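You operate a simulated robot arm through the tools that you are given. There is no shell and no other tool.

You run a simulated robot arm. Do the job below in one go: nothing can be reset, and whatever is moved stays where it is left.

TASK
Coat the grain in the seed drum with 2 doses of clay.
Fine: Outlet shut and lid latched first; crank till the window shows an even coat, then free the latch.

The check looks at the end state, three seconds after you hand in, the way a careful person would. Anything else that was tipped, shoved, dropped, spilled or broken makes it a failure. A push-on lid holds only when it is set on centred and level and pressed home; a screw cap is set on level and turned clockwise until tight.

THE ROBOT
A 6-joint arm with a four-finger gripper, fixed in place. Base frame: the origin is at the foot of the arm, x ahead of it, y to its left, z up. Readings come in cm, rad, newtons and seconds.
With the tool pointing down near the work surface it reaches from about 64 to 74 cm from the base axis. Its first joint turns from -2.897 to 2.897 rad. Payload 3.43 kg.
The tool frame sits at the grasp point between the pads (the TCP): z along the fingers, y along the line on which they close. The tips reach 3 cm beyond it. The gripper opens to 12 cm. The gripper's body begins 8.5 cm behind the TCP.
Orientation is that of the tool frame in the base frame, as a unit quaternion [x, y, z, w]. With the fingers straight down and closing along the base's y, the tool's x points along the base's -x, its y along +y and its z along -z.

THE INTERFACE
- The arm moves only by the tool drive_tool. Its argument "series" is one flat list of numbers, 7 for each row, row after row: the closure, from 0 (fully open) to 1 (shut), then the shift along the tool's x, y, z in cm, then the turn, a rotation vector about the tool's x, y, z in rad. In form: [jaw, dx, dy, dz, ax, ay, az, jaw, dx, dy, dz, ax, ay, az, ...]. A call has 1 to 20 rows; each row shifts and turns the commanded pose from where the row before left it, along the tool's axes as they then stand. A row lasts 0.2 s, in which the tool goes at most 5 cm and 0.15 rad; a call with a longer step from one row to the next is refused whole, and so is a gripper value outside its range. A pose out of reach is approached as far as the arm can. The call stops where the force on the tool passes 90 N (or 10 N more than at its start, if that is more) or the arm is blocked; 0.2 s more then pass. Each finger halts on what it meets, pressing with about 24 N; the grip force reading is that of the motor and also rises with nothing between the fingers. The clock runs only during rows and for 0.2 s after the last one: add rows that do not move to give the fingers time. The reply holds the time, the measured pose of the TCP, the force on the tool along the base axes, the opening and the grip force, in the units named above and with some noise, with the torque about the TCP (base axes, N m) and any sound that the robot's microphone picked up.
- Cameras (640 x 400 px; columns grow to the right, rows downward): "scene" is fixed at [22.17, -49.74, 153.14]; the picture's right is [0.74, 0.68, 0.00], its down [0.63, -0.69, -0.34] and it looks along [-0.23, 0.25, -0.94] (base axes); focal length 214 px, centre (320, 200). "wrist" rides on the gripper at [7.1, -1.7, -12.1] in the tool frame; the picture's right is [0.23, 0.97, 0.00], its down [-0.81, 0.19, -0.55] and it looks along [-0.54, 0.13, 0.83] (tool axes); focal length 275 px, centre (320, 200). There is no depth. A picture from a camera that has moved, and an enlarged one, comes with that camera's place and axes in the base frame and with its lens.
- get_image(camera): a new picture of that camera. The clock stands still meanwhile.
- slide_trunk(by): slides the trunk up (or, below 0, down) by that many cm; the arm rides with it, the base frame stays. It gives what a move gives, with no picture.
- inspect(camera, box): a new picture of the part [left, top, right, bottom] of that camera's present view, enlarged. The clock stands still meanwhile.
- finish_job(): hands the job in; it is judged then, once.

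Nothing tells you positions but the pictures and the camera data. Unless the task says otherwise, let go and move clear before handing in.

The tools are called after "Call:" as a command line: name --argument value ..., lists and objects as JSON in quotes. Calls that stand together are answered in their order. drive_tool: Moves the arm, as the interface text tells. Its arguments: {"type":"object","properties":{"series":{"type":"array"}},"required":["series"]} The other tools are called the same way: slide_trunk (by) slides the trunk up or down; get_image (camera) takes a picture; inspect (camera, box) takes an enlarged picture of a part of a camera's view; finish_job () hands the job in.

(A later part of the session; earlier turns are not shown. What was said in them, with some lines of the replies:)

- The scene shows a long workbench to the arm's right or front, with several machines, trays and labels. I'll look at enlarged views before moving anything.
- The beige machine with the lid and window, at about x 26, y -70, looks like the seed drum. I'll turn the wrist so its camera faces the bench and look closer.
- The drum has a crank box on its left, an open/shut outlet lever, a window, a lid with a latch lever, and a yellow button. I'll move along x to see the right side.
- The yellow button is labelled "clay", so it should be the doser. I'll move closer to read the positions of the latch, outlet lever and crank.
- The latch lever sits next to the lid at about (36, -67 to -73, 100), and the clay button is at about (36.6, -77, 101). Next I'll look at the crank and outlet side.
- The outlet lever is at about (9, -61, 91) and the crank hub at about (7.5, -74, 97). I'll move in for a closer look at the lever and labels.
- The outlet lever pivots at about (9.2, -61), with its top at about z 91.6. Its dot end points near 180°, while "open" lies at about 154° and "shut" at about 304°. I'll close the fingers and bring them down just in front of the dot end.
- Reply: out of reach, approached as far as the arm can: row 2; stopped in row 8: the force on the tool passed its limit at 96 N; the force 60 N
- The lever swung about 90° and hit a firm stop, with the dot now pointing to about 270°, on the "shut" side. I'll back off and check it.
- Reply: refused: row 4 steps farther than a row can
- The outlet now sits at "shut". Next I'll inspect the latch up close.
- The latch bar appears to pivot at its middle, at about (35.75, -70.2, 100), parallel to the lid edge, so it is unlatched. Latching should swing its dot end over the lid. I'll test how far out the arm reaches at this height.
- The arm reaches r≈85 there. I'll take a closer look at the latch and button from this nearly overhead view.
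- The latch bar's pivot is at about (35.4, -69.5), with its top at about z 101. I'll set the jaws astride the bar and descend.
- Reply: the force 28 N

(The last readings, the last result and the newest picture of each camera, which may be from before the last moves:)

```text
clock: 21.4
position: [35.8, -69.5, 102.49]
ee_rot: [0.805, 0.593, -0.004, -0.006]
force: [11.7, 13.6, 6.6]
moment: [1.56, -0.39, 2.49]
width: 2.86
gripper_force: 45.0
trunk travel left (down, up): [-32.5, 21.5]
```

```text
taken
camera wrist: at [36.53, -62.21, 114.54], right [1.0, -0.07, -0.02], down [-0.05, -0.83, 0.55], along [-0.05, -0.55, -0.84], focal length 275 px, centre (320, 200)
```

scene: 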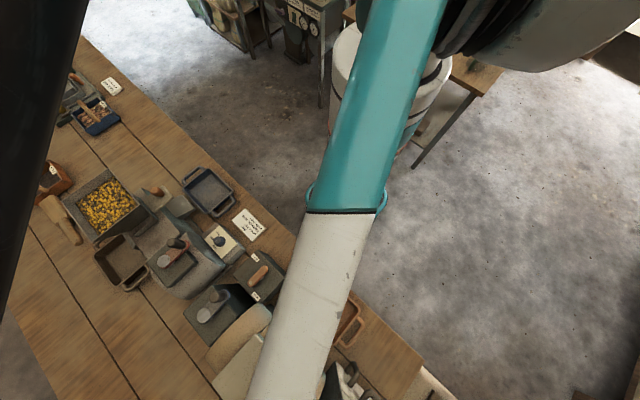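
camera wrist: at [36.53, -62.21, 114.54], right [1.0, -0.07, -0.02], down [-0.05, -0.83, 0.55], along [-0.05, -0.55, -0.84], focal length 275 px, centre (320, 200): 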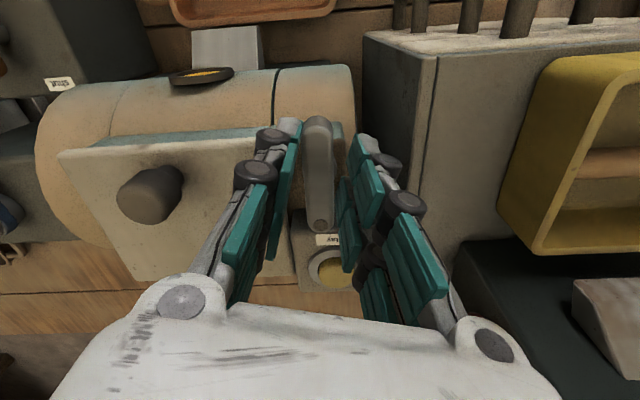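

Clockwise is blocked because the fingers slipped around a bar that didn't turn. I'll return and try the other direction gently.

Call:
drive_tool --series '[1, 0, 0, 0, 0, 0, -0.1, 1, 0, 0, 0, 0, 0, -0.1, 1, 0, 0, 0, 0, 0, -0.1, 1, 0, 0, 0, 0, 0, 0, 1, 0, 0, 0, 0, 0, -0.1, 1, 0, 0, 0, 0, 0, -0.1, 1, 0, 0, 0, 0, 0, -0.1, 1, 0, 0, 0, 0, 0, 0]'

Call:
get_image --camera "wrist"

```text
clock: 23.2
position: [35.6, -69.78, 102.43]
ee_rot: [0.594, 0.804, -0.003, -0.009]
force: [-2.2, 5.2, -13.8]
moment: [-0.9, -0.21, 0.01]
width: 1.69
gripper_force: 45.0
trunk travel left (down, up): [-32.5, 21.5]
```

```text
taken
camera wrist: at [32.14, -63.48, 114.53], right [0.86, 0.5, -0.01], down [0.43, -0.72, 0.54], along [0.27, -0.47, -0.84], focal length 275 px, centre (320, 200)
```

wrist: 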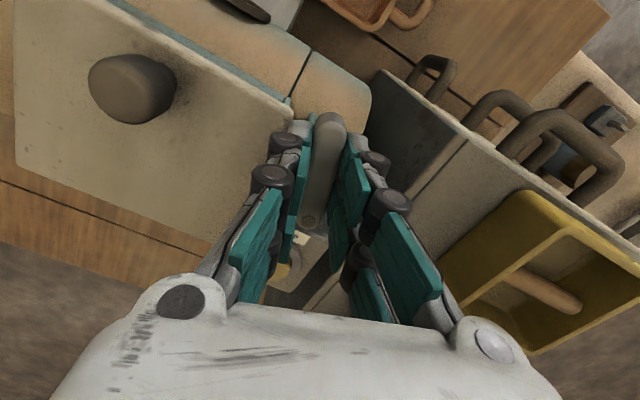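

The bar turns freely counter-clockwise, which swings its other end over the lid. I'll continue that way.

Call:
drive_tool --series '[1, 0, 0, 0, 0, 0, -0.12, 1, 0, 0, 0, 0, 0, -0.12, 1, 0, 0, 0, 0, 0, -0.12, 1, 0, 0, 0, 0, 0, -0.12, 1, 0, 0, 0, 0, 0, -0.12, 1, 0, 0, 0, 0, 0, 0]'

Call:
get_image --camera "wrist"

```text
clock: 24.6
position: [35.48, -69.79, 102.47]
ee_rot: [0.332, 0.943, 0.0, -0.008]
force: [-18.6, -7.3, -10.8]
moment: [-0.65, 0.01, -0.01]
width: 1.67
gripper_force: 45.1
trunk travel left (down, up): [-32.5, 21.5]
```

```text
taken
camera wrist: at [29.04, -66.77, 114.57], right [0.43, 0.9, 0.0], down [0.76, -0.36, 0.54], along [0.49, -0.23, -0.84], focal length 275 px, centre (320, 200)
```

wrist: 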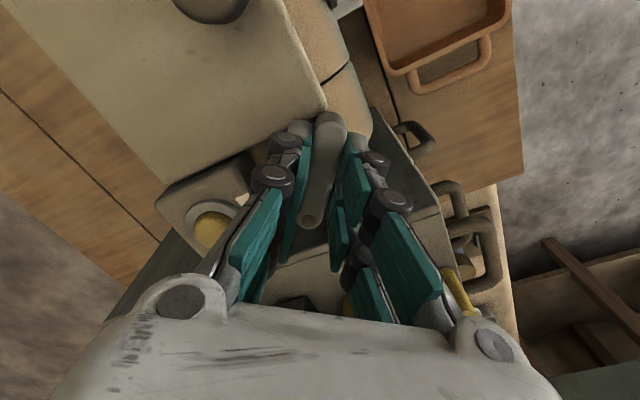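

Call:
drive_tool --series '[1, 0.11, -0.18, 0, 0, 0, -0.12, 1, 0, 0, 0, 0, 0, -0.12, 1, 0, 0, 0, 0, 0, -0.12, 1, 0, 0, 0, 0, 0, -0.12, 1, 0, 0, 0, 0, 0, -0.12, 1, 0, 0, 0, 0, 0, -0.08, 1, 0, 0, 0, 0, 0, 0]'

Call:
get_image --camera "wrist"

```text
clock: 26.2
position: [35.46, -69.89, 102.52]
ee_rot: [-0.003, 1.0, 0.002, -0.006]
force: [1.0, -42.0, 30.1]
moment: [-1.21, 0.55, -0.46]
width: 1.69
gripper_force: 45.0
trunk travel left (down, up): [-32.5, 21.5]
```

```text
taken
camera wrist: at [28.44, -71.8, 114.54], right [-0.24, 0.97, 0.01], down [0.82, 0.2, 0.54], along [0.53, 0.13, -0.84], focal length 275 px, centre (320, 200)
```

wrist: 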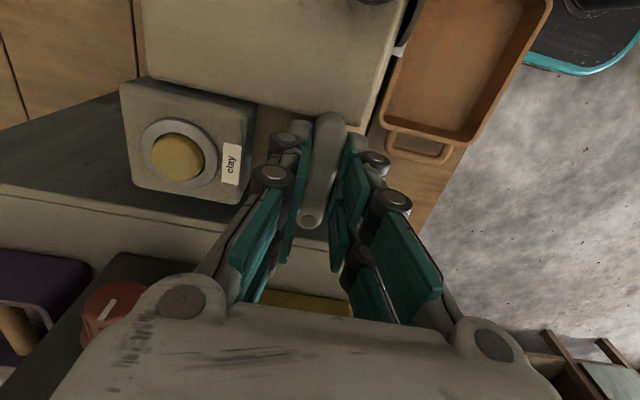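

Call:
drive_tool --series '[1, 0, -0.2, 0, 0, 0, -0.06, 1, 0, 0, 0, 0, 0, -0.06, 1, 0, 0, 0, 0, 0, 0]'

```text
clock: 27.1
position: [35.39, -69.94, 102.49]
ee_rot: [-0.063, 0.998, 0.003, -0.007]
force: [-1.3, -32.0, 23.3]
moment: [-0.95, -0.68, -2.33]
width: 2.1
gripper_force: 45.0
trunk travel left (down, up): [-32.5, 21.5]
```

A stop is met after about 90°, so the bar now crosses the lid edge and the latch is on. I'll release and rise to check.

Call:
drive_tool --series '[1, 0, 0.1, 0, 0, 0, 0.12, 0.75, 0, 0, 0, 0, 0, 0, 0.67, 0, 0, 0, 0, 0, 0, 0.67, 0, 0, -2, 0, 0, 0, 0.67, 0, 0, -4, 0, 0, 0, 0.67, 0, 0, -4, 0, 0, 0, 0.67, 3, 0, -2, 0, 0, 0, 0.67, 0, 0, 0, 0, 0, 0]'

Call:
get_image --camera "wrist"

```text
clock: 28.9
position: [32.75, -69.89, 114.47]
ee_rot: [-0.003, 1.0, 0.003, -0.006]
force: [0.4, 0.1, 0.2]
moment: [0.0, 0.02, 0.04]
width: 3.96
gripper_force: 0.1
trunk travel left (down, up): [-32.5, 21.5]
```

```text
taken
camera wrist: at [25.74, -71.72, 126.62], right [-0.24, 0.97, 0.01], down [0.82, 0.19, 0.54], along [0.52, 0.14, -0.84], focal length 275 px, centre (320, 200)
```

wrist: 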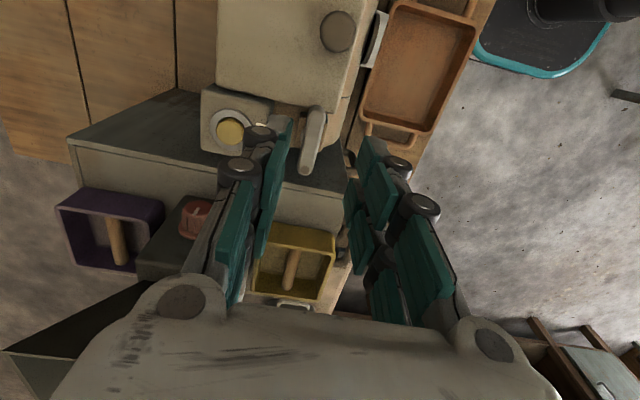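

Call:
inspect --camera "wrist" --box '[190, 60, 370, 190]'

```text
3.08 times, centred on (280, 125) of wrist
camera zoom: at [25.74, -71.72, 126.62], right [-0.24, 0.97, 0.01], down [0.82, 0.19, 0.54], along [0.52, 0.14, -0.84], focal length 847 px, centre (443, 431)
```

zoom: 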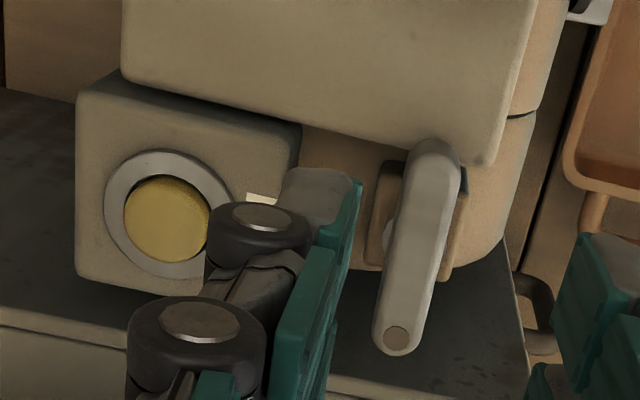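

The bar now overlaps the lid edge, so it's latched. Next I'll close the fingers and hover over the clay button at about (36.2, -77.6).

Call:
drive_tool --series '[1, -1.7, -3.8, 0, 0, 0, 0, 1, -1.8, -3.9, 0, 0, 0, 0, 1, 0, 0, 3, 0, 0, 0, 1, 0, 0, 3, 0, 0, 0, 1, 0, 0, 2.7, 0, 0, 0, 1, 0, 0, 0, 0, 0, 0]'

Call:
get_image --camera "wrist"

Call:
inspect --camera "wrist" --box '[250, 60, 400, 210]'

```text
clock: 30.2
position: [36.19, -77.43, 105.64]
ee_rot: [-0.002, 1.0, 0.003, -0.008]
force: [0.5, -0.4, -0.2]
moment: [0.01, 0.0, -0.01]
width: 0.0
gripper_force: 24.5
trunk travel left (down, up): [-32.5, 21.5]
```

```text
taken
camera wrist: at [29.22, -79.33, 117.68], right [-0.24, 0.97, 0.01], down [0.82, 0.19, 0.54], along [0.53, 0.13, -0.84], focal length 275 px, centre (320, 200)
```

wrist: 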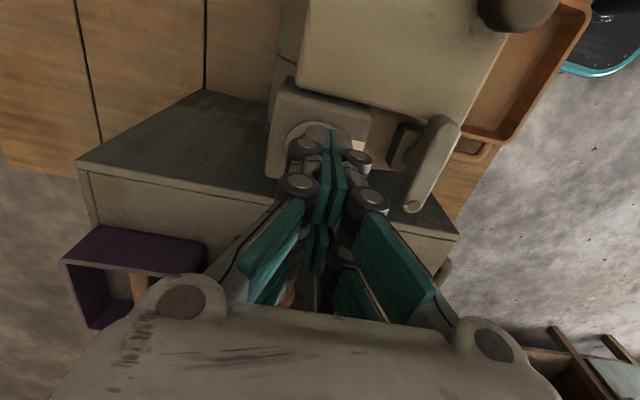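

```text
2.67 times, centred on (325, 135) of wrist
camera zoom: at [29.22, -79.33, 117.68], right [-0.24, 0.97, 0.01], down [0.82, 0.19, 0.54], along [0.53, 0.13, -0.84], focal length 734 px, centre (307, 373)
```

zoom: 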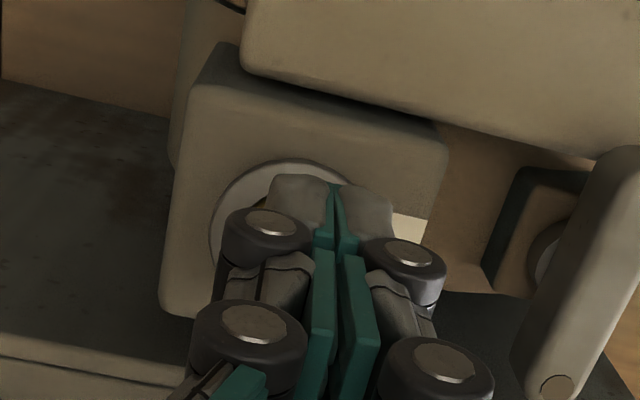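

Call:
drive_tool --series '[1, -0.2, -0.5, 0, 0, 0, 0, 1, 0, 0, 0.8, 0, 0, 0, 1, 0, 0, 0.7, 0, 0, 0, 1, 0, 0, 0.3, 0, 0, 0, 1, 0, 0, 0, 0, 0, 0]'

Call:
inspect --camera "wrist" --box '[250, 60, 400, 210]'

```text
clock: 31.4
position: [36.15, -77.93, 103.9]
ee_rot: [-0.003, 1.0, 0.002, -0.007]
force: [0.7, 0.7, 0.0]
moment: [0.05, 0.01, 0.05]
width: 0.02
gripper_force: 23.9
trunk travel left (down, up): [-32.5, 21.5]
```

```text
2.67 times, centred on (325, 135) of wrist
camera zoom: at [29.32, -79.84, 116.05], right [-0.24, 0.97, 0.01], down [0.82, 0.19, 0.54], along [0.53, 0.13, -0.84], focal length 734 px, centre (307, 373)
```

zoom: 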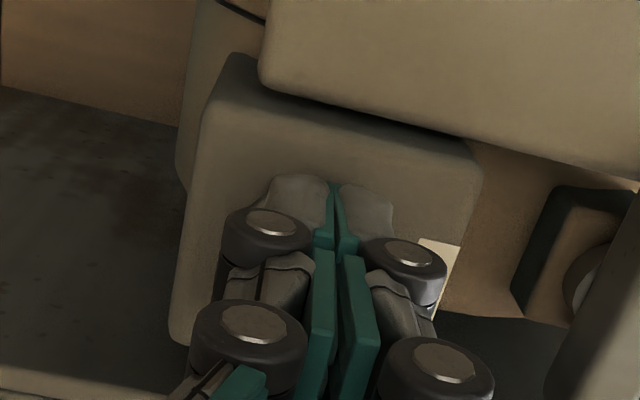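

Call:
drive_tool --series '[1, -0.15, 0, 0.3, 0, 0, 0, 1, 0, 0, 0.3, 0, 0, 0, 1, 0, 0, 0, 0, 0, 0]'

```text
clock: 32.2
position: [36.34, -77.95, 103.39]
ee_rot: [-0.002, 1.0, 0.003, -0.007]
force: [0.2, -1.4, 4.1]
moment: [-0.01, -0.02, 0.0]
width: 0.58
gripper_force: 32.9
trunk travel left (down, up): [-32.5, 21.5]
heard: click
```

I heard a click, which should be one press of the clay button. I'll lift fully to let it spring back.

Call:
drive_tool --series '[1, 0, 0, -0.8, 0, 0, 0, 1, 0, 0, -1.5, 0, 0, 0, 1, 0, 0, -3, 0, 0, 0, 1, 0, 0, 0, 0, 0, 0]'

Call:
get_image --camera "wrist"

Call:
inspect --camera "wrist" --box '[240, 80, 400, 240]'

Call:
get_image --camera "scene"

```text
clock: 33.2
position: [36.42, -78.06, 108.77]
ee_rot: [-0.003, 1.0, 0.003, -0.007]
force: [-0.3, 0.3, 0.0]
moment: [0.02, 0.02, -0.01]
width: 0.02
gripper_force: 33.5
trunk travel left (down, up): [-32.5, 21.5]
```

```text
taken
camera wrist: at [29.45, -79.84, 120.84], right [-0.24, 0.97, 0.01], down [0.82, 0.19, 0.54], along [0.53, 0.13, -0.84], focal length 275 px, centre (320, 200)
```

wrist: 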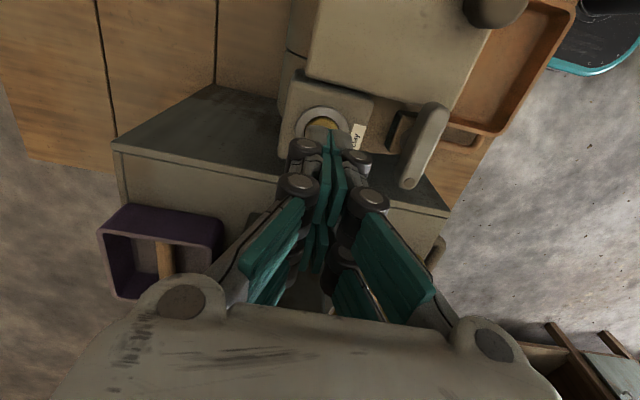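

```text
2.50 times, centred on (320, 160) of wrist
camera zoom: at [29.45, -79.84, 120.84], right [-0.24, 0.97, 0.01], down [0.82, 0.19, 0.54], along [0.53, 0.13, -0.84], focal length 688 px, centre (320, 300)
```

zoom: 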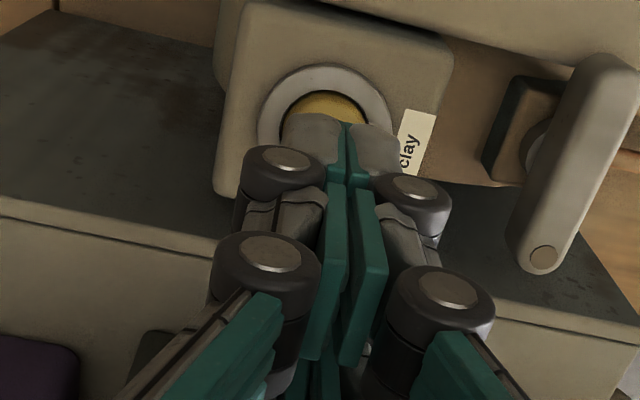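

```text
taken
```

scene: 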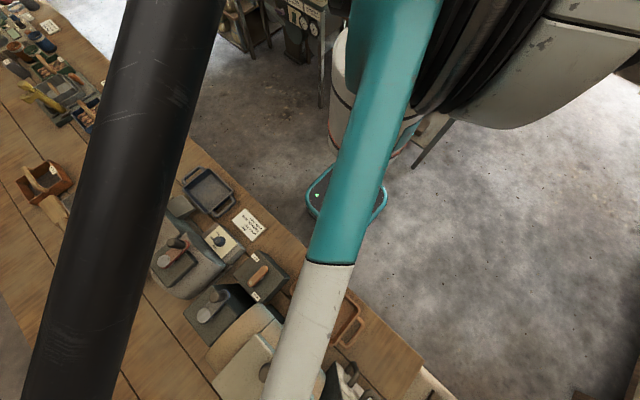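

The button looks sprung back and only one click was heard. I'll press a second time in the same way.

Call:
drive_tool --series '[1, 0, 0, 3, 0, 0, 0, 1, 0, 0, 1.5, 0, 0, 0, 1, 0, 0, 0.4, 0, 0, 0, 1, 0, 0, 0.4, 0, 0, 0, 1, 0, 0, 0, 0, 0, 0]'

```text
clock: 34.5
position: [36.46, -78.05, 103.46]
ee_rot: [-0.002, 1.0, 0.003, -0.007]
force: [0.3, -0.6, 4.7]
moment: [0.01, -0.04, 0.03]
width: 0.61
gripper_force: 33.4
trunk travel left (down, up): [-32.5, 21.5]
heard: click
```

Second click, so two doses are in. I'll lift clear and then go look at the window.

Call:
drive_tool --series '[1, 0, 0, -0.8, 0, 0, 0, 1, 0, 0, -1.5, 0, 0, 0, 1, 0, 0, -4, 0, 0, 0, 1, 0, 0, -4, 0, 0, 0, 0.6, 4, 2, 0, 0, 0, 0, 0.3, 4, 2, 0, 0, 0, 0, 0, 4, 2, 0, 0, 0, 0, 0, 0, 0, 0, 0, 0, 0]'

Call:
get_image --camera "wrist"

Call:
inspect --camera "scene" --box '[220, 300, 360, 400]'

```text
clock: 36.2
position: [24.71, -72.09, 114.01]
ee_rot: [-0.003, 1.0, 0.003, -0.008]
force: [0.4, 0.0, -0.6]
moment: [0.01, 0.02, 0.05]
width: 11.99
gripper_force: 0.0
trunk travel left (down, up): [-32.5, 21.5]
```

```text
taken
camera wrist: at [17.7, -74.02, 126.03], right [-0.24, 0.97, 0.01], down [0.82, 0.19, 0.54], along [0.53, 0.13, -0.84], focal length 275 px, centre (320, 200)
```

wrist: 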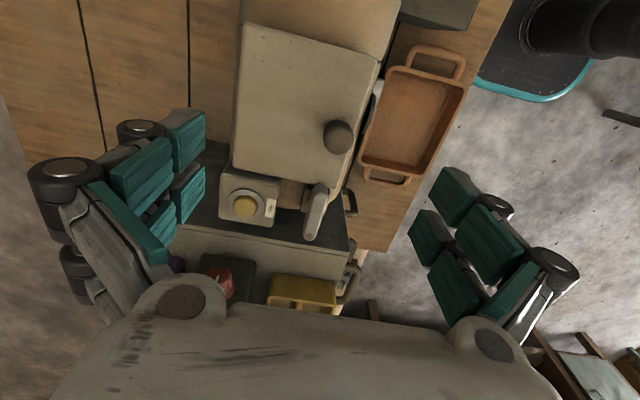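

```text
4.00 times, centred on (290, 350) of scene
camera zoom: at [22.17, -49.74, 153.14], right [0.74, 0.68, 0.0], down [0.63, -0.69, -0.34], along [-0.23, 0.25, -0.94], focal length 858 px, centre (440, -400)
```

zoom: 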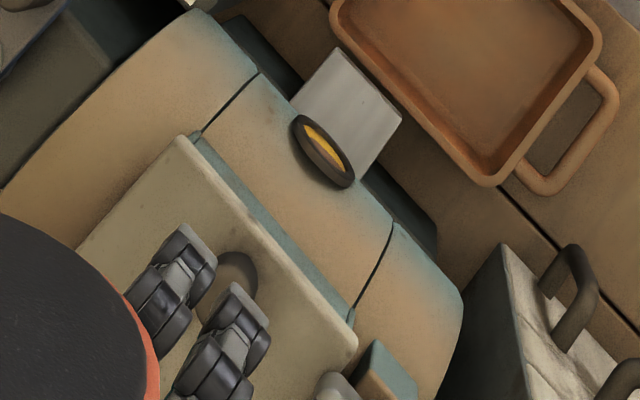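

The window now shows half yellow and half brown, so clay has gone in. Next is the crank, with its handle at about (7.6, -68, 97–102). I'll move above it and look.

Call:
drive_tool --series '[0, 4.5, 1, 0, 0, 0, 0, 0, 4.5, 1, 0, 0, 0, 0, 0, 4.5, 1, 0, 0, 0, 0, 0.3, 3.6, 1, 0, 0, 0, 0, 0.5, 0, 0, 0, 0, 0, 0, 0.5, 0, 0, 0, 0, 0, 0]'

Call:
get_image --camera "wrist"

Call:
inspect --camera "wrist" --box '[220, 60, 420, 220]'

Call:
get_image --camera "scene"

```text
clock: 37.6
position: [7.4, -68.36, 114.32]
ee_rot: [-0.002, 1.0, 0.003, -0.007]
force: [0.1, 0.7, -0.6]
moment: [0.03, 0.01, 0.02]
width: 6.01
gripper_force: 0.1
trunk travel left (down, up): [-32.5, 21.5]
```

```text
taken
camera wrist: at [0.39, -70.19, 126.33], right [-0.24, 0.97, 0.01], down [0.82, 0.19, 0.54], along [0.53, 0.13, -0.84], focal length 275 px, centre (320, 200)
```

wrist: 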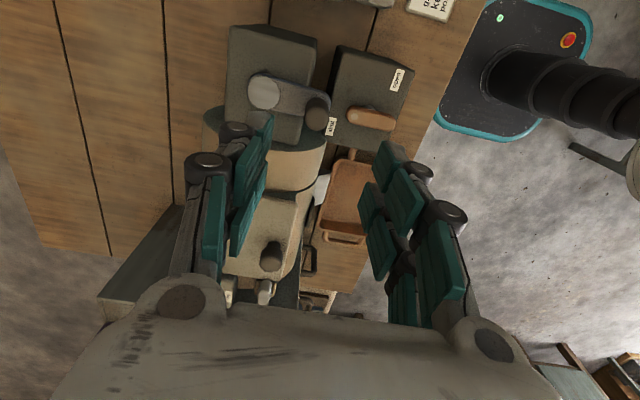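

```text
2.50 times, centred on (320, 140) of wrist
camera zoom: at [0.39, -70.19, 126.33], right [-0.24, 0.97, 0.01], down [0.82, 0.19, 0.54], along [0.53, 0.13, -0.84], focal length 688 px, centre (320, 350)
```

zoom: 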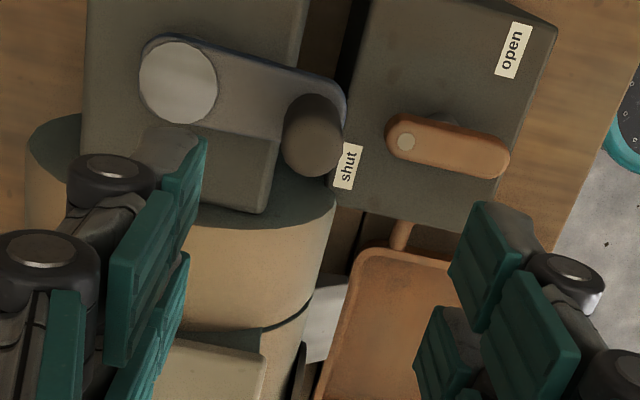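

```text
taken
```

scene: 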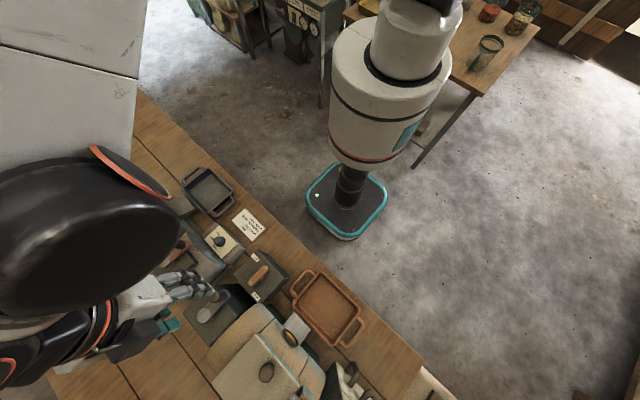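

The handle top is at about (7.7, -68.5) and the hub at about (7.65, -74.2). I'll descend astride the handle and close.

Call:
drive_tool --series '[0.5, -0.3, -0.15, 4, 0, 0, 0, 0.5, 0, 0, 4, 0, 0, 0, 0.5, 0, 0, 3, 0, 0, 0, 0.5, 0, 0, 1, 0, 0, 0, 0.5, 0, 0, 1.0, 0, 0, 0, 0.65, 0, 0, 0, 0, 0, 0, 0.8, 0, 0, 0, 0, 0, 0, 1, 0, 0, 0, 0, 0, 0, 1, 0, 0, 0, 0, 0, 0]'

Call:
get_image --camera "wrist"

```text
clock: 39.6
position: [7.64, -68.59, 101.01]
ee_rot: [-0.002, 1.0, 0.002, -0.008]
force: [0.8, -25.0, 8.7]
moment: [-1.1, -0.01, 0.05]
width: 2.01
gripper_force: 45.4
trunk travel left (down, up): [-32.5, 21.5]
```

```text
taken
camera wrist: at [0.64, -70.32, 113.1], right [-0.24, 0.97, 0.01], down [0.82, 0.19, 0.54], along [0.53, 0.13, -0.84], focal length 275 px, centre (320, 200)
```

wrist: 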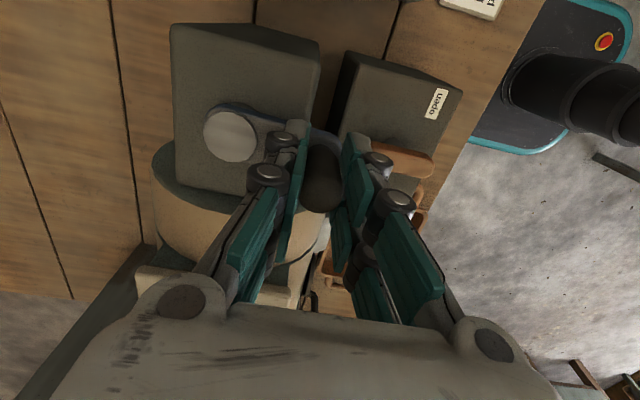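

Call:
drive_tool --series '[1, 0, -0.25, 0, 0, 0, 0, 1, 0, 0, 0, 0, 0, 0]'

Call:
drive_tool --series '[1, -0.955, -0.084, 0, 0, 0, 0, 1, -0.926, -0.248, 0, 0, 0, 0, 1, -0.869, -0.405, 0, 0, 0, 0, 1, -0.785, -0.55, 0, 0, 0, 0]'

```text
clock: 40.2
position: [7.64, -68.44, 101.07]
ee_rot: [-0.003, 1.0, 0.004, -0.007]
force: [-1.4, -3.0, -6.9]
moment: [-0.26, -0.06, -0.08]
width: 1.99
gripper_force: 45.3
trunk travel left (down, up): [-32.5, 21.5]
```

```text
clock: 41.2
position: [11.06, -69.78, 101.1]
ee_rot: [-0.003, 1.0, 0.002, -0.007]
force: [-7.4, 12.5, -2.7]
moment: [0.76, 0.22, -0.68]
width: 2.02
gripper_force: 45.4
trunk travel left (down, up): [-32.5, 21.5]
```

Call:
drive_tool --series '[1, -1.096, -0.937, 0, 0, 0, 0, 1, -0.681, -1.309, 0, 0, 0, 0, 1, -0.319, -1.44, 0, 0, 0, 0, 1, 0.064, -1.473, 0, 0, 0, 0]'

Call:
drive_tool --series '[1, 0.443, -1.407, 0, 0, 0, 0, 1, 0.793, -1.244, 0, 0, 0, 0]'

Call:
get_image --camera "wrist"

```text
clock: 42.2
position: [13.06, -74.82, 101.09]
ee_rot: [-0.003, 1.0, 0.002, -0.007]
force: [-11.4, 12.6, 6.8]
moment: [0.48, 0.45, -0.52]
width: 2.02
gripper_force: 45.1
trunk travel left (down, up): [-32.5, 21.5]
```

```text
clock: 42.9
position: [11.78, -77.39, 100.92]
ee_rot: [-0.003, 1.0, 0.002, -0.008]
force: [-6.1, 12.0, 2.4]
moment: [0.32, -0.64, -0.27]
width: 2.01
gripper_force: 45.4
trunk travel left (down, up): [-32.5, 21.5]
```

```text
taken
camera wrist: at [4.87, -79.29, 113.12], right [-0.24, 0.97, 0.01], down [0.82, 0.19, 0.54], along [0.53, 0.13, -0.84], focal length 275 px, centre (320, 200)
```

wrist: 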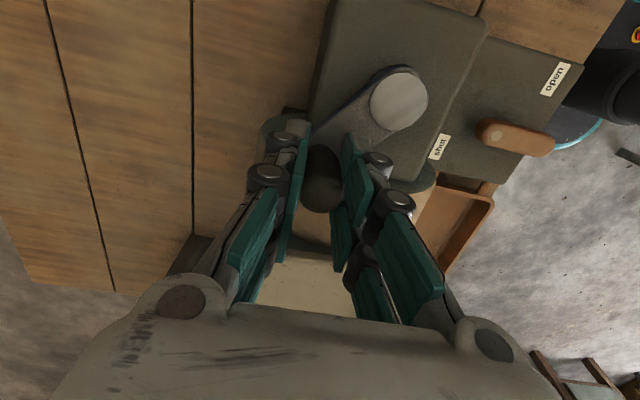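

The crank turns smoothly clockwise with low force. I'll continue around, tracking forces.

Call:
drive_tool --series '[1, 1.68, -1.02, 0, 0, 0, 0, 1, 1.828, -0.665, 0, 0, 0, 0, 1, 1.944, 0, 0, 0, 0, 0]'

Call:
drive_tool --series '[1, 1.828, 0.665, 0, 0, 0, 0, 1, 1.49, 1.25, 0, 0, 0, 0, 1, 0.972, 1.685, 0, 0, 0, 0]'

Call:
drive_tool --series '[1, 0.338, 1.915, 0, 0, 0, 0, 1, -0.338, 1.915, 0, 0, 0, 0, 1, -0.972, 1.685, 0, 0, 0, 0]'

Call:
drive_tool --series '[1, -1.49, 1.25, 0, 0, 0, 0, 1, -1.828, 0.665, 0, 0, 0, 0, 1, -1.944, 0, 0, 0, 0, 0]'

Call:
inspect --camera "scene" --box '[220, 300, 360, 400]'

```text
clock: 43.6
position: [6.15, -79.45, 100.95]
ee_rot: [-0.001, 1.0, 0.002, -0.008]
force: [-3.5, -13.1, -1.0]
moment: [-0.57, -0.37, 0.01]
width: 1.97
gripper_force: 44.9
trunk travel left (down, up): [-32.5, 21.5]
```

```text
clock: 44.5
position: [2.23, -75.56, 101.21]
ee_rot: [-0.004, 1.0, 0.004, -0.007]
force: [6.3, -2.5, -8.7]
moment: [-0.79, -0.6, -0.24]
width: 2.01
gripper_force: 44.9
trunk travel left (down, up): [-32.5, 21.5]
```

```text
clock: 45.2
position: [3.29, -70.4, 101.24]
ee_rot: [-0.004, 1.0, 0.001, -0.008]
force: [17.9, -24.9, 10.4]
moment: [-0.85, 0.17, -0.4]
width: 1.99
gripper_force: 45.0
trunk travel left (down, up): [-32.5, 21.5]
```

```text
clock: 46.0
position: [7.89, -68.49, 101.15]
ee_rot: [0.0, 1.0, 0.002, -0.009]
force: [-16.7, -29.7, 3.2]
moment: [-0.44, 0.97, -0.78]
width: 2.02
gripper_force: 44.5
trunk travel left (down, up): [-32.5, 21.5]
```

```text
4.00 times, centred on (290, 350) of scene
camera zoom: at [22.17, -49.74, 153.14], right [0.74, 0.68, 0.0], down [0.63, -0.69, -0.34], along [-0.23, 0.25, -0.94], focal length 858 px, centre (440, -400)
```

zoom: 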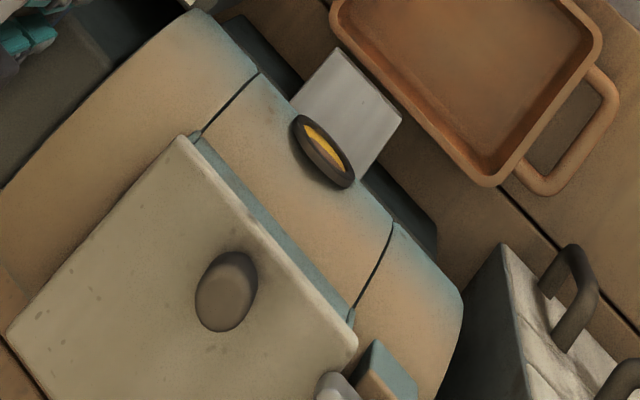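

Forces are modest. I'll shift the circle centre slightly (-0.2 in y) and do a full turn.

Call:
drive_tool --series '[1, -1.828, -0.865, 0, 0, 0, 0, 1, -1.49, -1.25, 0, 0, 0, 0, 1, -0.972, -1.685, 0, 0, 0, 0, 1, -0.338, -1.915, 0, 0, 0, 0, 1, 0.338, -1.915, 0, 0, 0, 0, 1, 0.972, -1.685, 0, 0, 0, 0, 1, 1.49, -1.25, 0, 0, 0, 0, 1, 1.828, -0.665, 0, 0, 0, 0, 1, 1.944, 0, 0, 0, 0, 0, 1, 1.828, 0.665, 0, 0, 0, 0, 1, 1.49, 1.25, 0, 0, 0, 0, 1, 0.972, 1.685, 0, 0, 0, 0, 1, 0.338, 1.915, 0, 0, 0, 0, 1, -0.338, 1.915, 0, 0, 0, 0, 1, -0.972, 1.685, 0, 0, 0, 0, 1, -1.49, 1.25, 0, 0, 0, 0, 1, -1.828, 0.665, 0, 0, 0, 0, 1, -1.944, 0, 0, 0, 0, 0]'

Call:
inspect --camera "scene" --box '[270, 310, 320, 350]'

```text
clock: 49.9
position: [7.8, -68.41, 101.04]
ee_rot: [0.0, 1.0, 0.003, -0.007]
force: [-17.5, -6.4, -8.3]
moment: [0.06, 0.47, -0.89]
width: 2.04
gripper_force: 44.5
trunk travel left (down, up): [-32.5, 21.5]
```

```text
10.00 times, centred on (295, 330) of scene
camera zoom: at [22.17, -49.74, 153.14], right [0.74, 0.68, 0.0], down [0.63, -0.69, -0.34], along [-0.23, 0.25, -0.94], focal length 2145 px, centre (570, -1100)
```

zoom: 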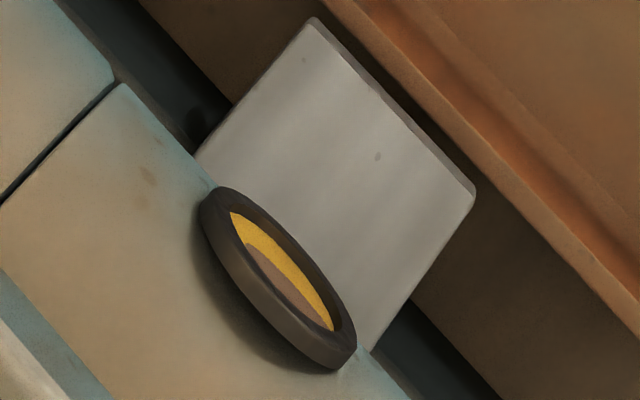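

Call:
drive_tool --series '[1, -1.828, -0.665, 0, 0, 0, 0, 1, -1.49, -1.25, 0, 0, 0, 0, 1, -0.972, -1.685, 0, 0, 0, 0, 1, -0.338, -1.915, 0, 0, 0, 0, 1, 0.338, -1.915, 0, 0, 0, 0, 1, 0.972, -1.685, 0, 0, 0, 0, 1, 1.49, -1.25, 0, 0, 0, 0, 1, 1.828, -0.665, 0, 0, 0, 0, 1, 1.944, 0, 0, 0, 0, 0, 1, 1.828, 0.665, 0, 0, 0, 0, 1, 1.49, 1.25, 0, 0, 0, 0, 1, 0.972, 1.685, 0, 0, 0, 0, 1, 0.338, 1.915, 0, 0, 0, 0, 1, -0.338, 1.915, 0, 0, 0, 0, 1, -0.972, 1.685, 0, 0, 0, 0, 1, -1.49, 1.25, 0, 0, 0, 0, 1, -1.828, 0.665, 0, 0, 0, 0, 1, -1.944, 0, 0, 0, 0, 0]'

Call:
inspect --camera "scene" --box '[270, 310, 320, 350]'

Call:
drive_tool --series '[1, -1.828, -0.665, 0, 0, 0, 0, 1, -1.49, -1.25, 0, 0, 0, 0, 1, -0.972, -1.685, 0, 0, 0, 0, 1, -0.338, -1.915, 0, 0, 0, 0, 1, 0.338, -1.915, 0, 0, 0, 0, 1, 0.972, -1.685, 0, 0, 0, 0, 1, 1.49, -1.25, 0, 0, 0, 0, 1, 1.828, -0.665, 0, 0, 0, 0, 1, 1.944, 0, 0, 0, 0, 0, 1, 1.828, 0.665, 0, 0, 0, 0, 1, 1.49, 1.25, 0, 0, 0, 0, 1, 0.972, 1.685, 0, 0, 0, 0, 1, 0.338, 1.915, 0, 0, 0, 0, 1, -0.338, 1.915, 0, 0, 0, 0, 1, -0.972, 1.685, 0, 0, 0, 0, 1, -1.49, 1.25, 0, 0, 0, 0, 1, -1.828, 0.665, 0, 0, 0, 0, 1, -1.944, 0, 0, 0, 0, 0]'

Call:
inspect --camera "scene" --box '[270, 310, 320, 350]'

```text
clock: 53.6
position: [7.87, -68.49, 100.93]
ee_rot: [-0.002, 1.0, 0.001, -0.009]
force: [-17.6, -24.5, 7.7]
moment: [-0.45, 0.66, -0.85]
width: 2.02
gripper_force: 45.7
trunk travel left (down, up): [-32.5, 21.5]
```

```text
10.00 times, centred on (295, 330) of scene
camera zoom: at [22.17, -49.74, 153.14], right [0.74, 0.68, 0.0], down [0.63, -0.69, -0.34], along [-0.23, 0.25, -0.94], focal length 2145 px, centre (570, -1100)
```

zoom: 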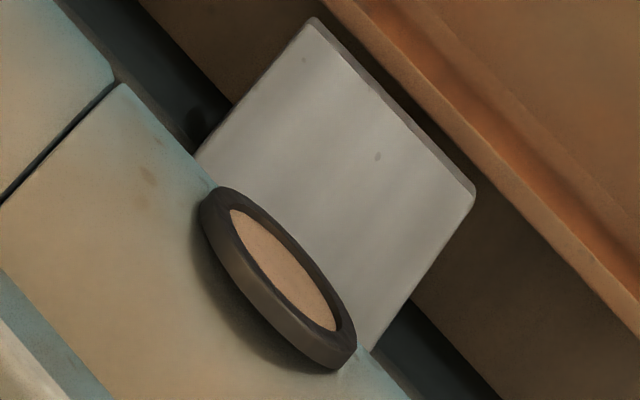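

```text
clock: 57.5
position: [7.93, -68.57, 100.92]
ee_rot: [-0.001, 1.0, 0.004, -0.01]
force: [-16.6, -7.8, -7.1]
moment: [0.1, 0.72, -0.86]
width: 2.04
gripper_force: 45.5
trunk travel left (down, up): [-32.5, 21.5]
```

```text
10.00 times, centred on (295, 330) of scene
camera zoom: at [22.17, -49.74, 153.14], right [0.74, 0.68, 0.0], down [0.63, -0.69, -0.34], along [-0.23, 0.25, -0.94], focal length 2145 px, centre (570, -1100)
```

zoom: 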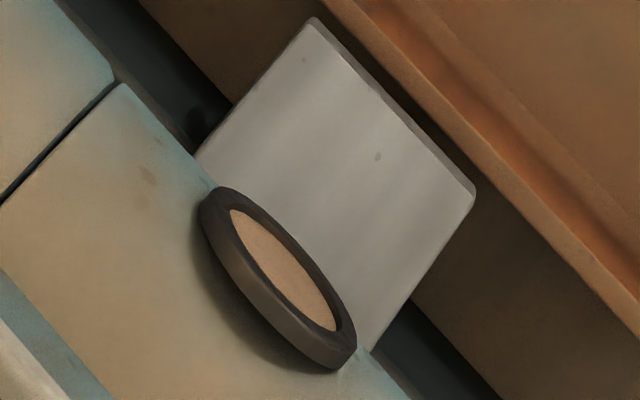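

The window shows a uniform coat, unchanged by the extra turn. I'll release the crank, rise, and move above the latch.

Call:
drive_tool --series '[0.8, 0, 0, 0, 0, 0, 0, 0.6, 0, 0, 0, 0, 0, 0, 0.5, 0, 0, 0, 0, 0, 0, 0.5, 0, 0, -2, 0, 0, 0, 0.5, 0, 0, -4, 0, 0, 0, 0.5, 0, 0, -4, 0, 0, 0, 0.5, 0, 0, -3, 0, 0, 0, 0.5, 0, 0, 0, 0, 0, 0]'

Call:
get_image --camera "wrist"

```text
clock: 59.2
position: [8.4, -68.68, 114.05]
ee_rot: [-0.002, 1.0, 0.003, -0.006]
force: [-0.1, 0.3, -0.1]
moment: [-0.01, -0.01, -0.01]
width: 6.02
gripper_force: 0.0
trunk travel left (down, up): [-32.5, 21.5]
```

```text
taken
camera wrist: at [1.52, -70.52, 126.2], right [-0.24, 0.97, 0.01], down [0.82, 0.19, 0.54], along [0.53, 0.13, -0.84], focal length 275 px, centre (320, 200)
```

wrist: 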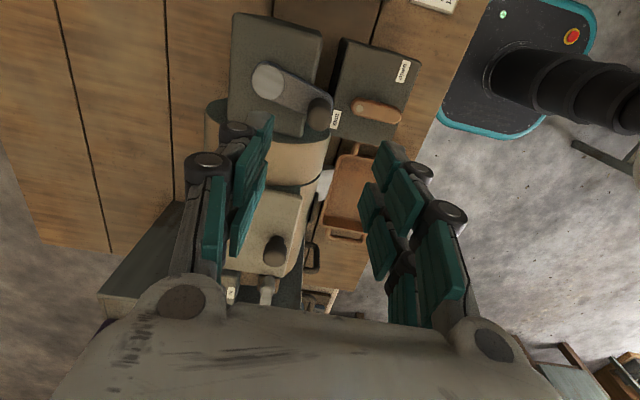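

Call:
drive_tool --series '[0.5, -4.6, -0.2, 0, 0, 0, 0, 0.5, -4.6, -0.2, 0, 0, 0, 0, 0.5, -4.6, -0.2, 0, 0, 0, 0, 0.6, -4.6, -0.2, 0, 0, 0, 0, 0.67, -4.6, -0.2, 0, 0, 0, 0, 0.67, -4.1, -0.2, 0, 0, 0, 0, 0.67, 0, 0, 3, 0, 0, 0, 0.67, 0, 0, 3, 0, 0, 0, 0.67, 0, 0, 1.5, 0, 0, 0, 0.67, 0, 0, 0, 0, 0, 0]'

Call:
get_image --camera "wrist"

Call:
inspect --camera "wrist" --box '[240, 60, 400, 220]'

```text
clock: 61.5
position: [35.42, -69.45, 106.27]
ee_rot: [-0.002, 1.0, 0.003, -0.007]
force: [-0.1, 1.4, -0.3]
moment: [0.01, 0.0, 0.01]
width: 3.96
gripper_force: 0.0
trunk travel left (down, up): [-32.5, 21.5]
```

```text
taken
camera wrist: at [28.45, -71.37, 118.29], right [-0.24, 0.97, 0.01], down [0.82, 0.19, 0.54], along [0.53, 0.13, -0.84], focal length 275 px, centre (320, 200)
```

wrist: 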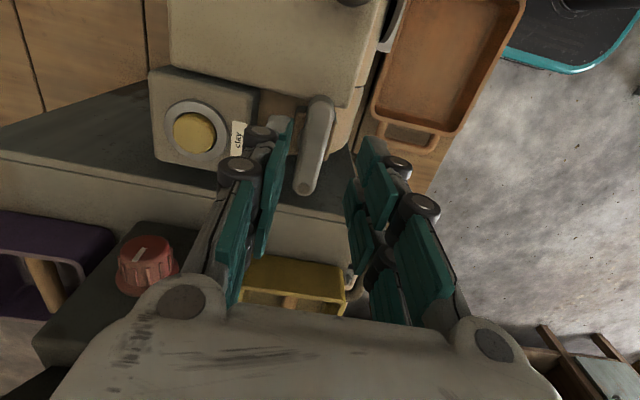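

```text
2.50 times, centred on (320, 140) of wrist
camera zoom: at [28.45, -71.37, 118.29], right [-0.24, 0.97, 0.01], down [0.82, 0.19, 0.54], along [0.53, 0.13, -0.84], focal length 688 px, centre (320, 350)
```

zoom: 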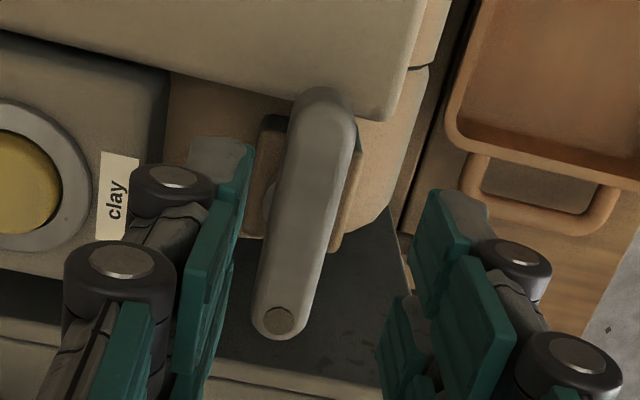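

The jaws straddle the bar, slightly off in y. I'll correct that, descend and close.

Call:
drive_tool --series '[0.67, 0, -0.45, 0, 0, 0, 0, 0.67, 0, 0, 2, 0, 0, 0, 0.67, 0, 0, 1.8, 0, 0, 0, 0.8, 0, 0, 0, 0, 0, 0, 1, 0, 0, 0, 0, 0, 0, 1, 0, 0, 0, 0, 0, 0]'

```text
clock: 62.9
position: [35.35, -70.03, 102.26]
ee_rot: [-0.002, 1.0, 0.002, -0.006]
force: [2.1, -11.4, 5.1]
moment: [-0.4, -0.37, -0.3]
width: 1.7
gripper_force: 44.4
trunk travel left (down, up): [-32.5, 21.5]
```

Gripped with a light side force. Now I'll turn it back clockwise by 90°.

Call:
drive_tool --series '[1, 0, -0.1, 0, 0, 0, 0.12, 1, 0, 0, 0, 0, 0, 0.12, 1, 0, 0, 0, 0, 0, 0.12, 1, 0, 0, 0, 0, 0, 0.12, 1, 0, 0, 0, 0, 0, 0.12, 1, 0, 0, 0, 0, 0, 0]'

Call:
drive_tool --series '[1, 0, 0, 0, 0, 0, 0.12, 1, 0, 0, 0, 0, 0, 0.12, 1, 0, 0, 0, 0, 0, 0.12, 1, 0, 0, 0, 0, 0, 0.12, 1, 0, 0, 0, 0, 0, 0]'

Call:
get_image --camera "wrist"

```text
clock: 64.2
position: [35.67, -69.93, 102.32]
ee_rot: [0.292, 0.956, 0.001, -0.008]
force: [-6.8, 30.8, -19.6]
moment: [0.78, 0.13, 0.04]
width: 1.72
gripper_force: 44.9
trunk travel left (down, up): [-32.5, 21.5]
```

```text
clock: 65.5
position: [35.62, -69.76, 102.51]
ee_rot: [0.512, 0.859, -0.001, -0.008]
force: [6.9, 33.6, -12.9]
moment: [1.18, -0.05, 0.04]
width: 1.72
gripper_force: 44.9
trunk travel left (down, up): [-32.5, 21.5]
```

```text
taken
camera wrist: at [30.96, -64.49, 114.57], right [0.75, 0.67, -0.01], down [0.56, -0.63, 0.54], along [0.35, -0.41, -0.84], focal length 275 px, centre (320, 200)
```

wrist: 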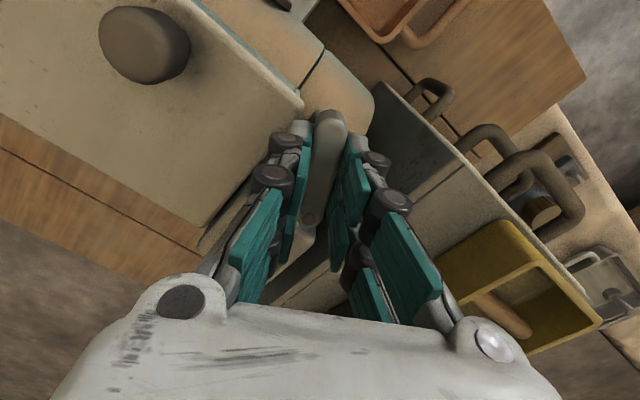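

Call:
drive_tool --series '[1, 0.22, 0.12, 0, 0, 0, 0.12, 1, 0, 0, 0, 0, 0, 0.13, 1, 0, 0, 0, 0, 0, 0.13, 1, 0, 0, 0, 0, 0, 0.13, 1, 0, 0, 0, 0, 0, 0.04, 1, 0, 0, 0, 0, 0, 0]'

```text
clock: 66.8
position: [35.85, -69.86, 102.52]
ee_rot: [0.726, 0.688, -0.005, -0.005]
force: [29.5, -9.3, 27.8]
moment: [-0.93, -0.96, 2.3]
width: 1.76
gripper_force: 44.9
trunk travel left (down, up): [-32.5, 21.5]
```

The stop is reached and the bar is back parallel to the lid edge. I'll release, rise and check everything.

Call:
drive_tool --series '[1, 0, 0, 0, 0, 0, -0.05, 0.75, 0, 0, 0, 0, 0, 0, 0.67, 0, 0, 0, 0, 0, 0, 0.67, 0, 0, -2, 0, 0, 0, 0.67, 0, 0, -4, 0, 0, 0, 0.67, 0, 0, -4, 0, 0, 0, 0.4, 3, -1, -3, 0, 0, 0, 0, 4, -1, -1, 0, 0, 0, 0, 3, -1, 0, 0, 0, 0, 0, 0, 0, 0, 0, 0, 0]'

Call:
get_image --camera "wrist"

Call:
inspect --camera "wrist" --box '[200, 80, 440, 300]'

Call:
get_image --camera "scene"

```text
clock: 69.0
position: [32.81, -60.02, 116.52]
ee_rot: [0.709, 0.705, -0.003, -0.007]
force: [0.2, 0.1, -0.3]
moment: [-0.01, 0.01, 0.02]
width: 12.01
gripper_force: 0.2
trunk travel left (down, up): [-32.5, 21.5]
```

```text
taken
camera wrist: at [31.35, -52.96, 128.51], right [0.97, 0.23, -0.01], down [0.2, -0.81, 0.55], along [0.11, -0.53, -0.84], focal length 275 px, centre (320, 200)
```

wrist: 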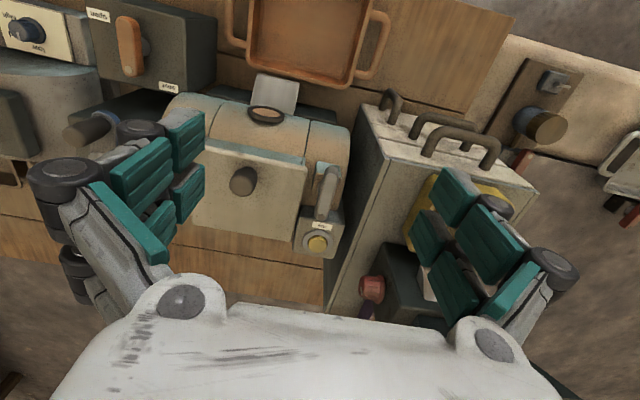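

```text
1.82 times, centred on (320, 190) of wrist
camera zoom: at [31.35, -52.96, 128.51], right [0.97, 0.23, -0.01], down [0.2, -0.81, 0.55], along [0.11, -0.53, -0.84], focal length 500 px, centre (320, 218)
```

zoom: 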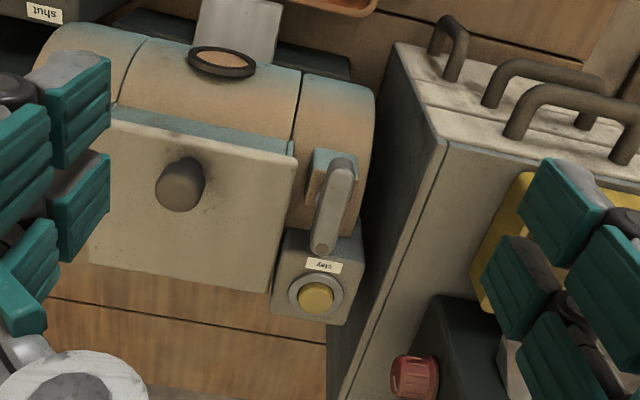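

```text
taken
```

scene: 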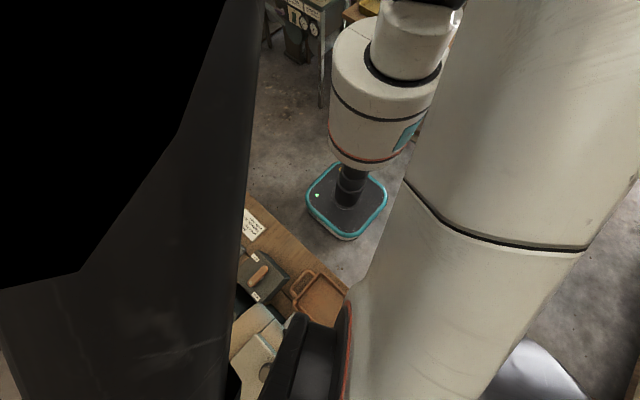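

The latch is free, the outlet is still shut and the window shows an even coat. I'll withdraw upward and check the rest of the bench.

Call:
drive_tool --series '[0, 2, -2, -3, 0, 0, 0, 0, 3, -2, -3, 0, 0, 0, 0, 3, -2, -3, 0, 0, 0, 0, 4, -2, -2, 0, 0, 0, 0, 4, -2, -2, 0, 0, 0, 0, 4, -2, -1, 0, 0, 0, 0, 0, 0, 0, 0, 0, 0]'

Call:
get_image --camera "scene"

Call:
get_image --camera "wrist"

Call:
inspect --camera "scene" --box '[200, 230, 360, 400]'

```text
clock: 70.8
position: [22.77, -43.4, 130.38]
ee_rot: [0.708, 0.706, -0.003, -0.007]
force: [0.1, 0.1, 0.6]
moment: [0.04, 0.02, 0.02]
width: 11.99
gripper_force: 0.0
trunk travel left (down, up): [-32.5, 21.5]
stopped in row 7: the arm was blocked; the commanded pose is now the measured one
```

```text
taken
```

scene: 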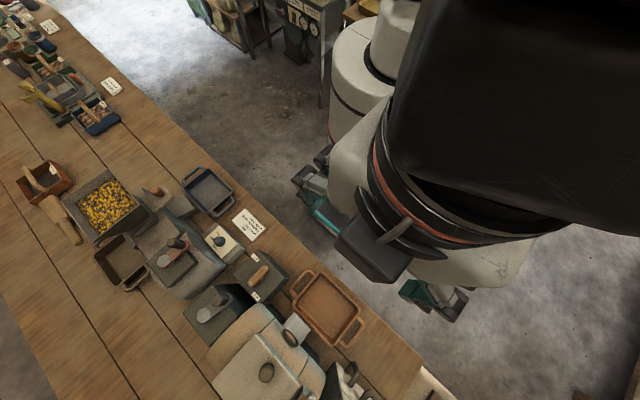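

```text
taken
camera wrist: at [21.19, -36.36, 142.36], right [0.97, 0.23, -0.01], down [0.2, -0.81, 0.55], along [0.11, -0.53, -0.84], focal length 275 px, centre (320, 200)
```

wrist: 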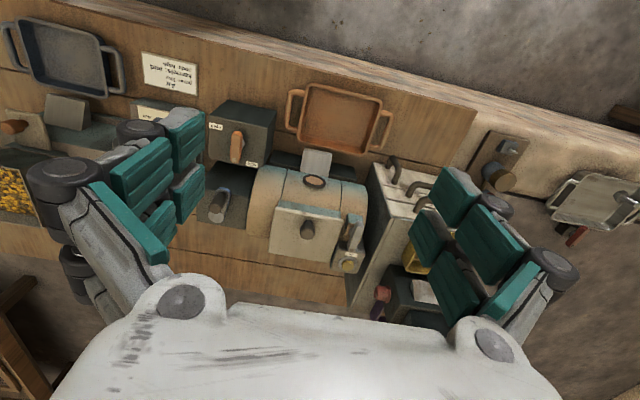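

```text
2.35 times, centred on (280, 315) of scene
camera zoom: at [22.17, -49.74, 153.14], right [0.74, 0.68, 0.0], down [0.63, -0.69, -0.34], along [-0.23, 0.25, -0.94], focal length 505 px, centre (414, -71)
```

zoom: 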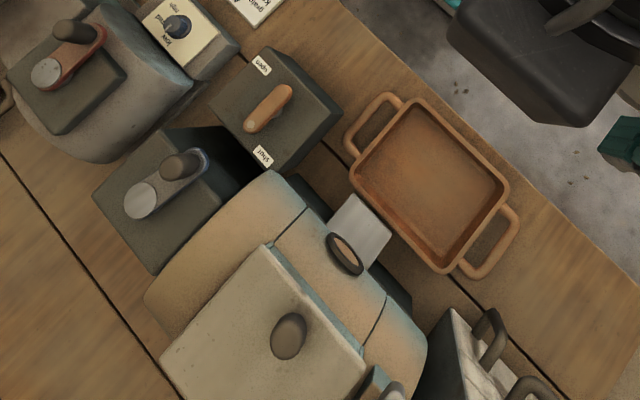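

The drum's outlet is shut, the coat is even, the latch is free, and everything else on the bench looks as it did at the start. The arm is clear of it all, so I'm handing in.

Call:
finish_job

```text
The job is handed in.
```

I coated the grain in the seed drum with 2 doses of clay and handed the job in; no verdict has come back yet.

- **Outlet:** it was open at the start. I turned the lever about 90° until it met its stop on the "shut" side, and it stayed there.
- **Lid:** I turned the latch bar across the lid edge before adding any clay.
- **Clay:** I pressed the button twice and heard one click each time. The window then showed clay over part of the grain.
- **Cranking:** I turned the crank clockwise about four times. The window looked even after the third turn, and the fourth changed nothing.
- **Latch:** I turned the bar back to its free position at the end.

In the last pictures, everything else on the bench looked as it did at the start. The final withdrawal stopped because the arm was blocked. It had already risen well clear of the bench, and the force on the tool was near zero. I think it met its own joint limit, but I did not confirm that.
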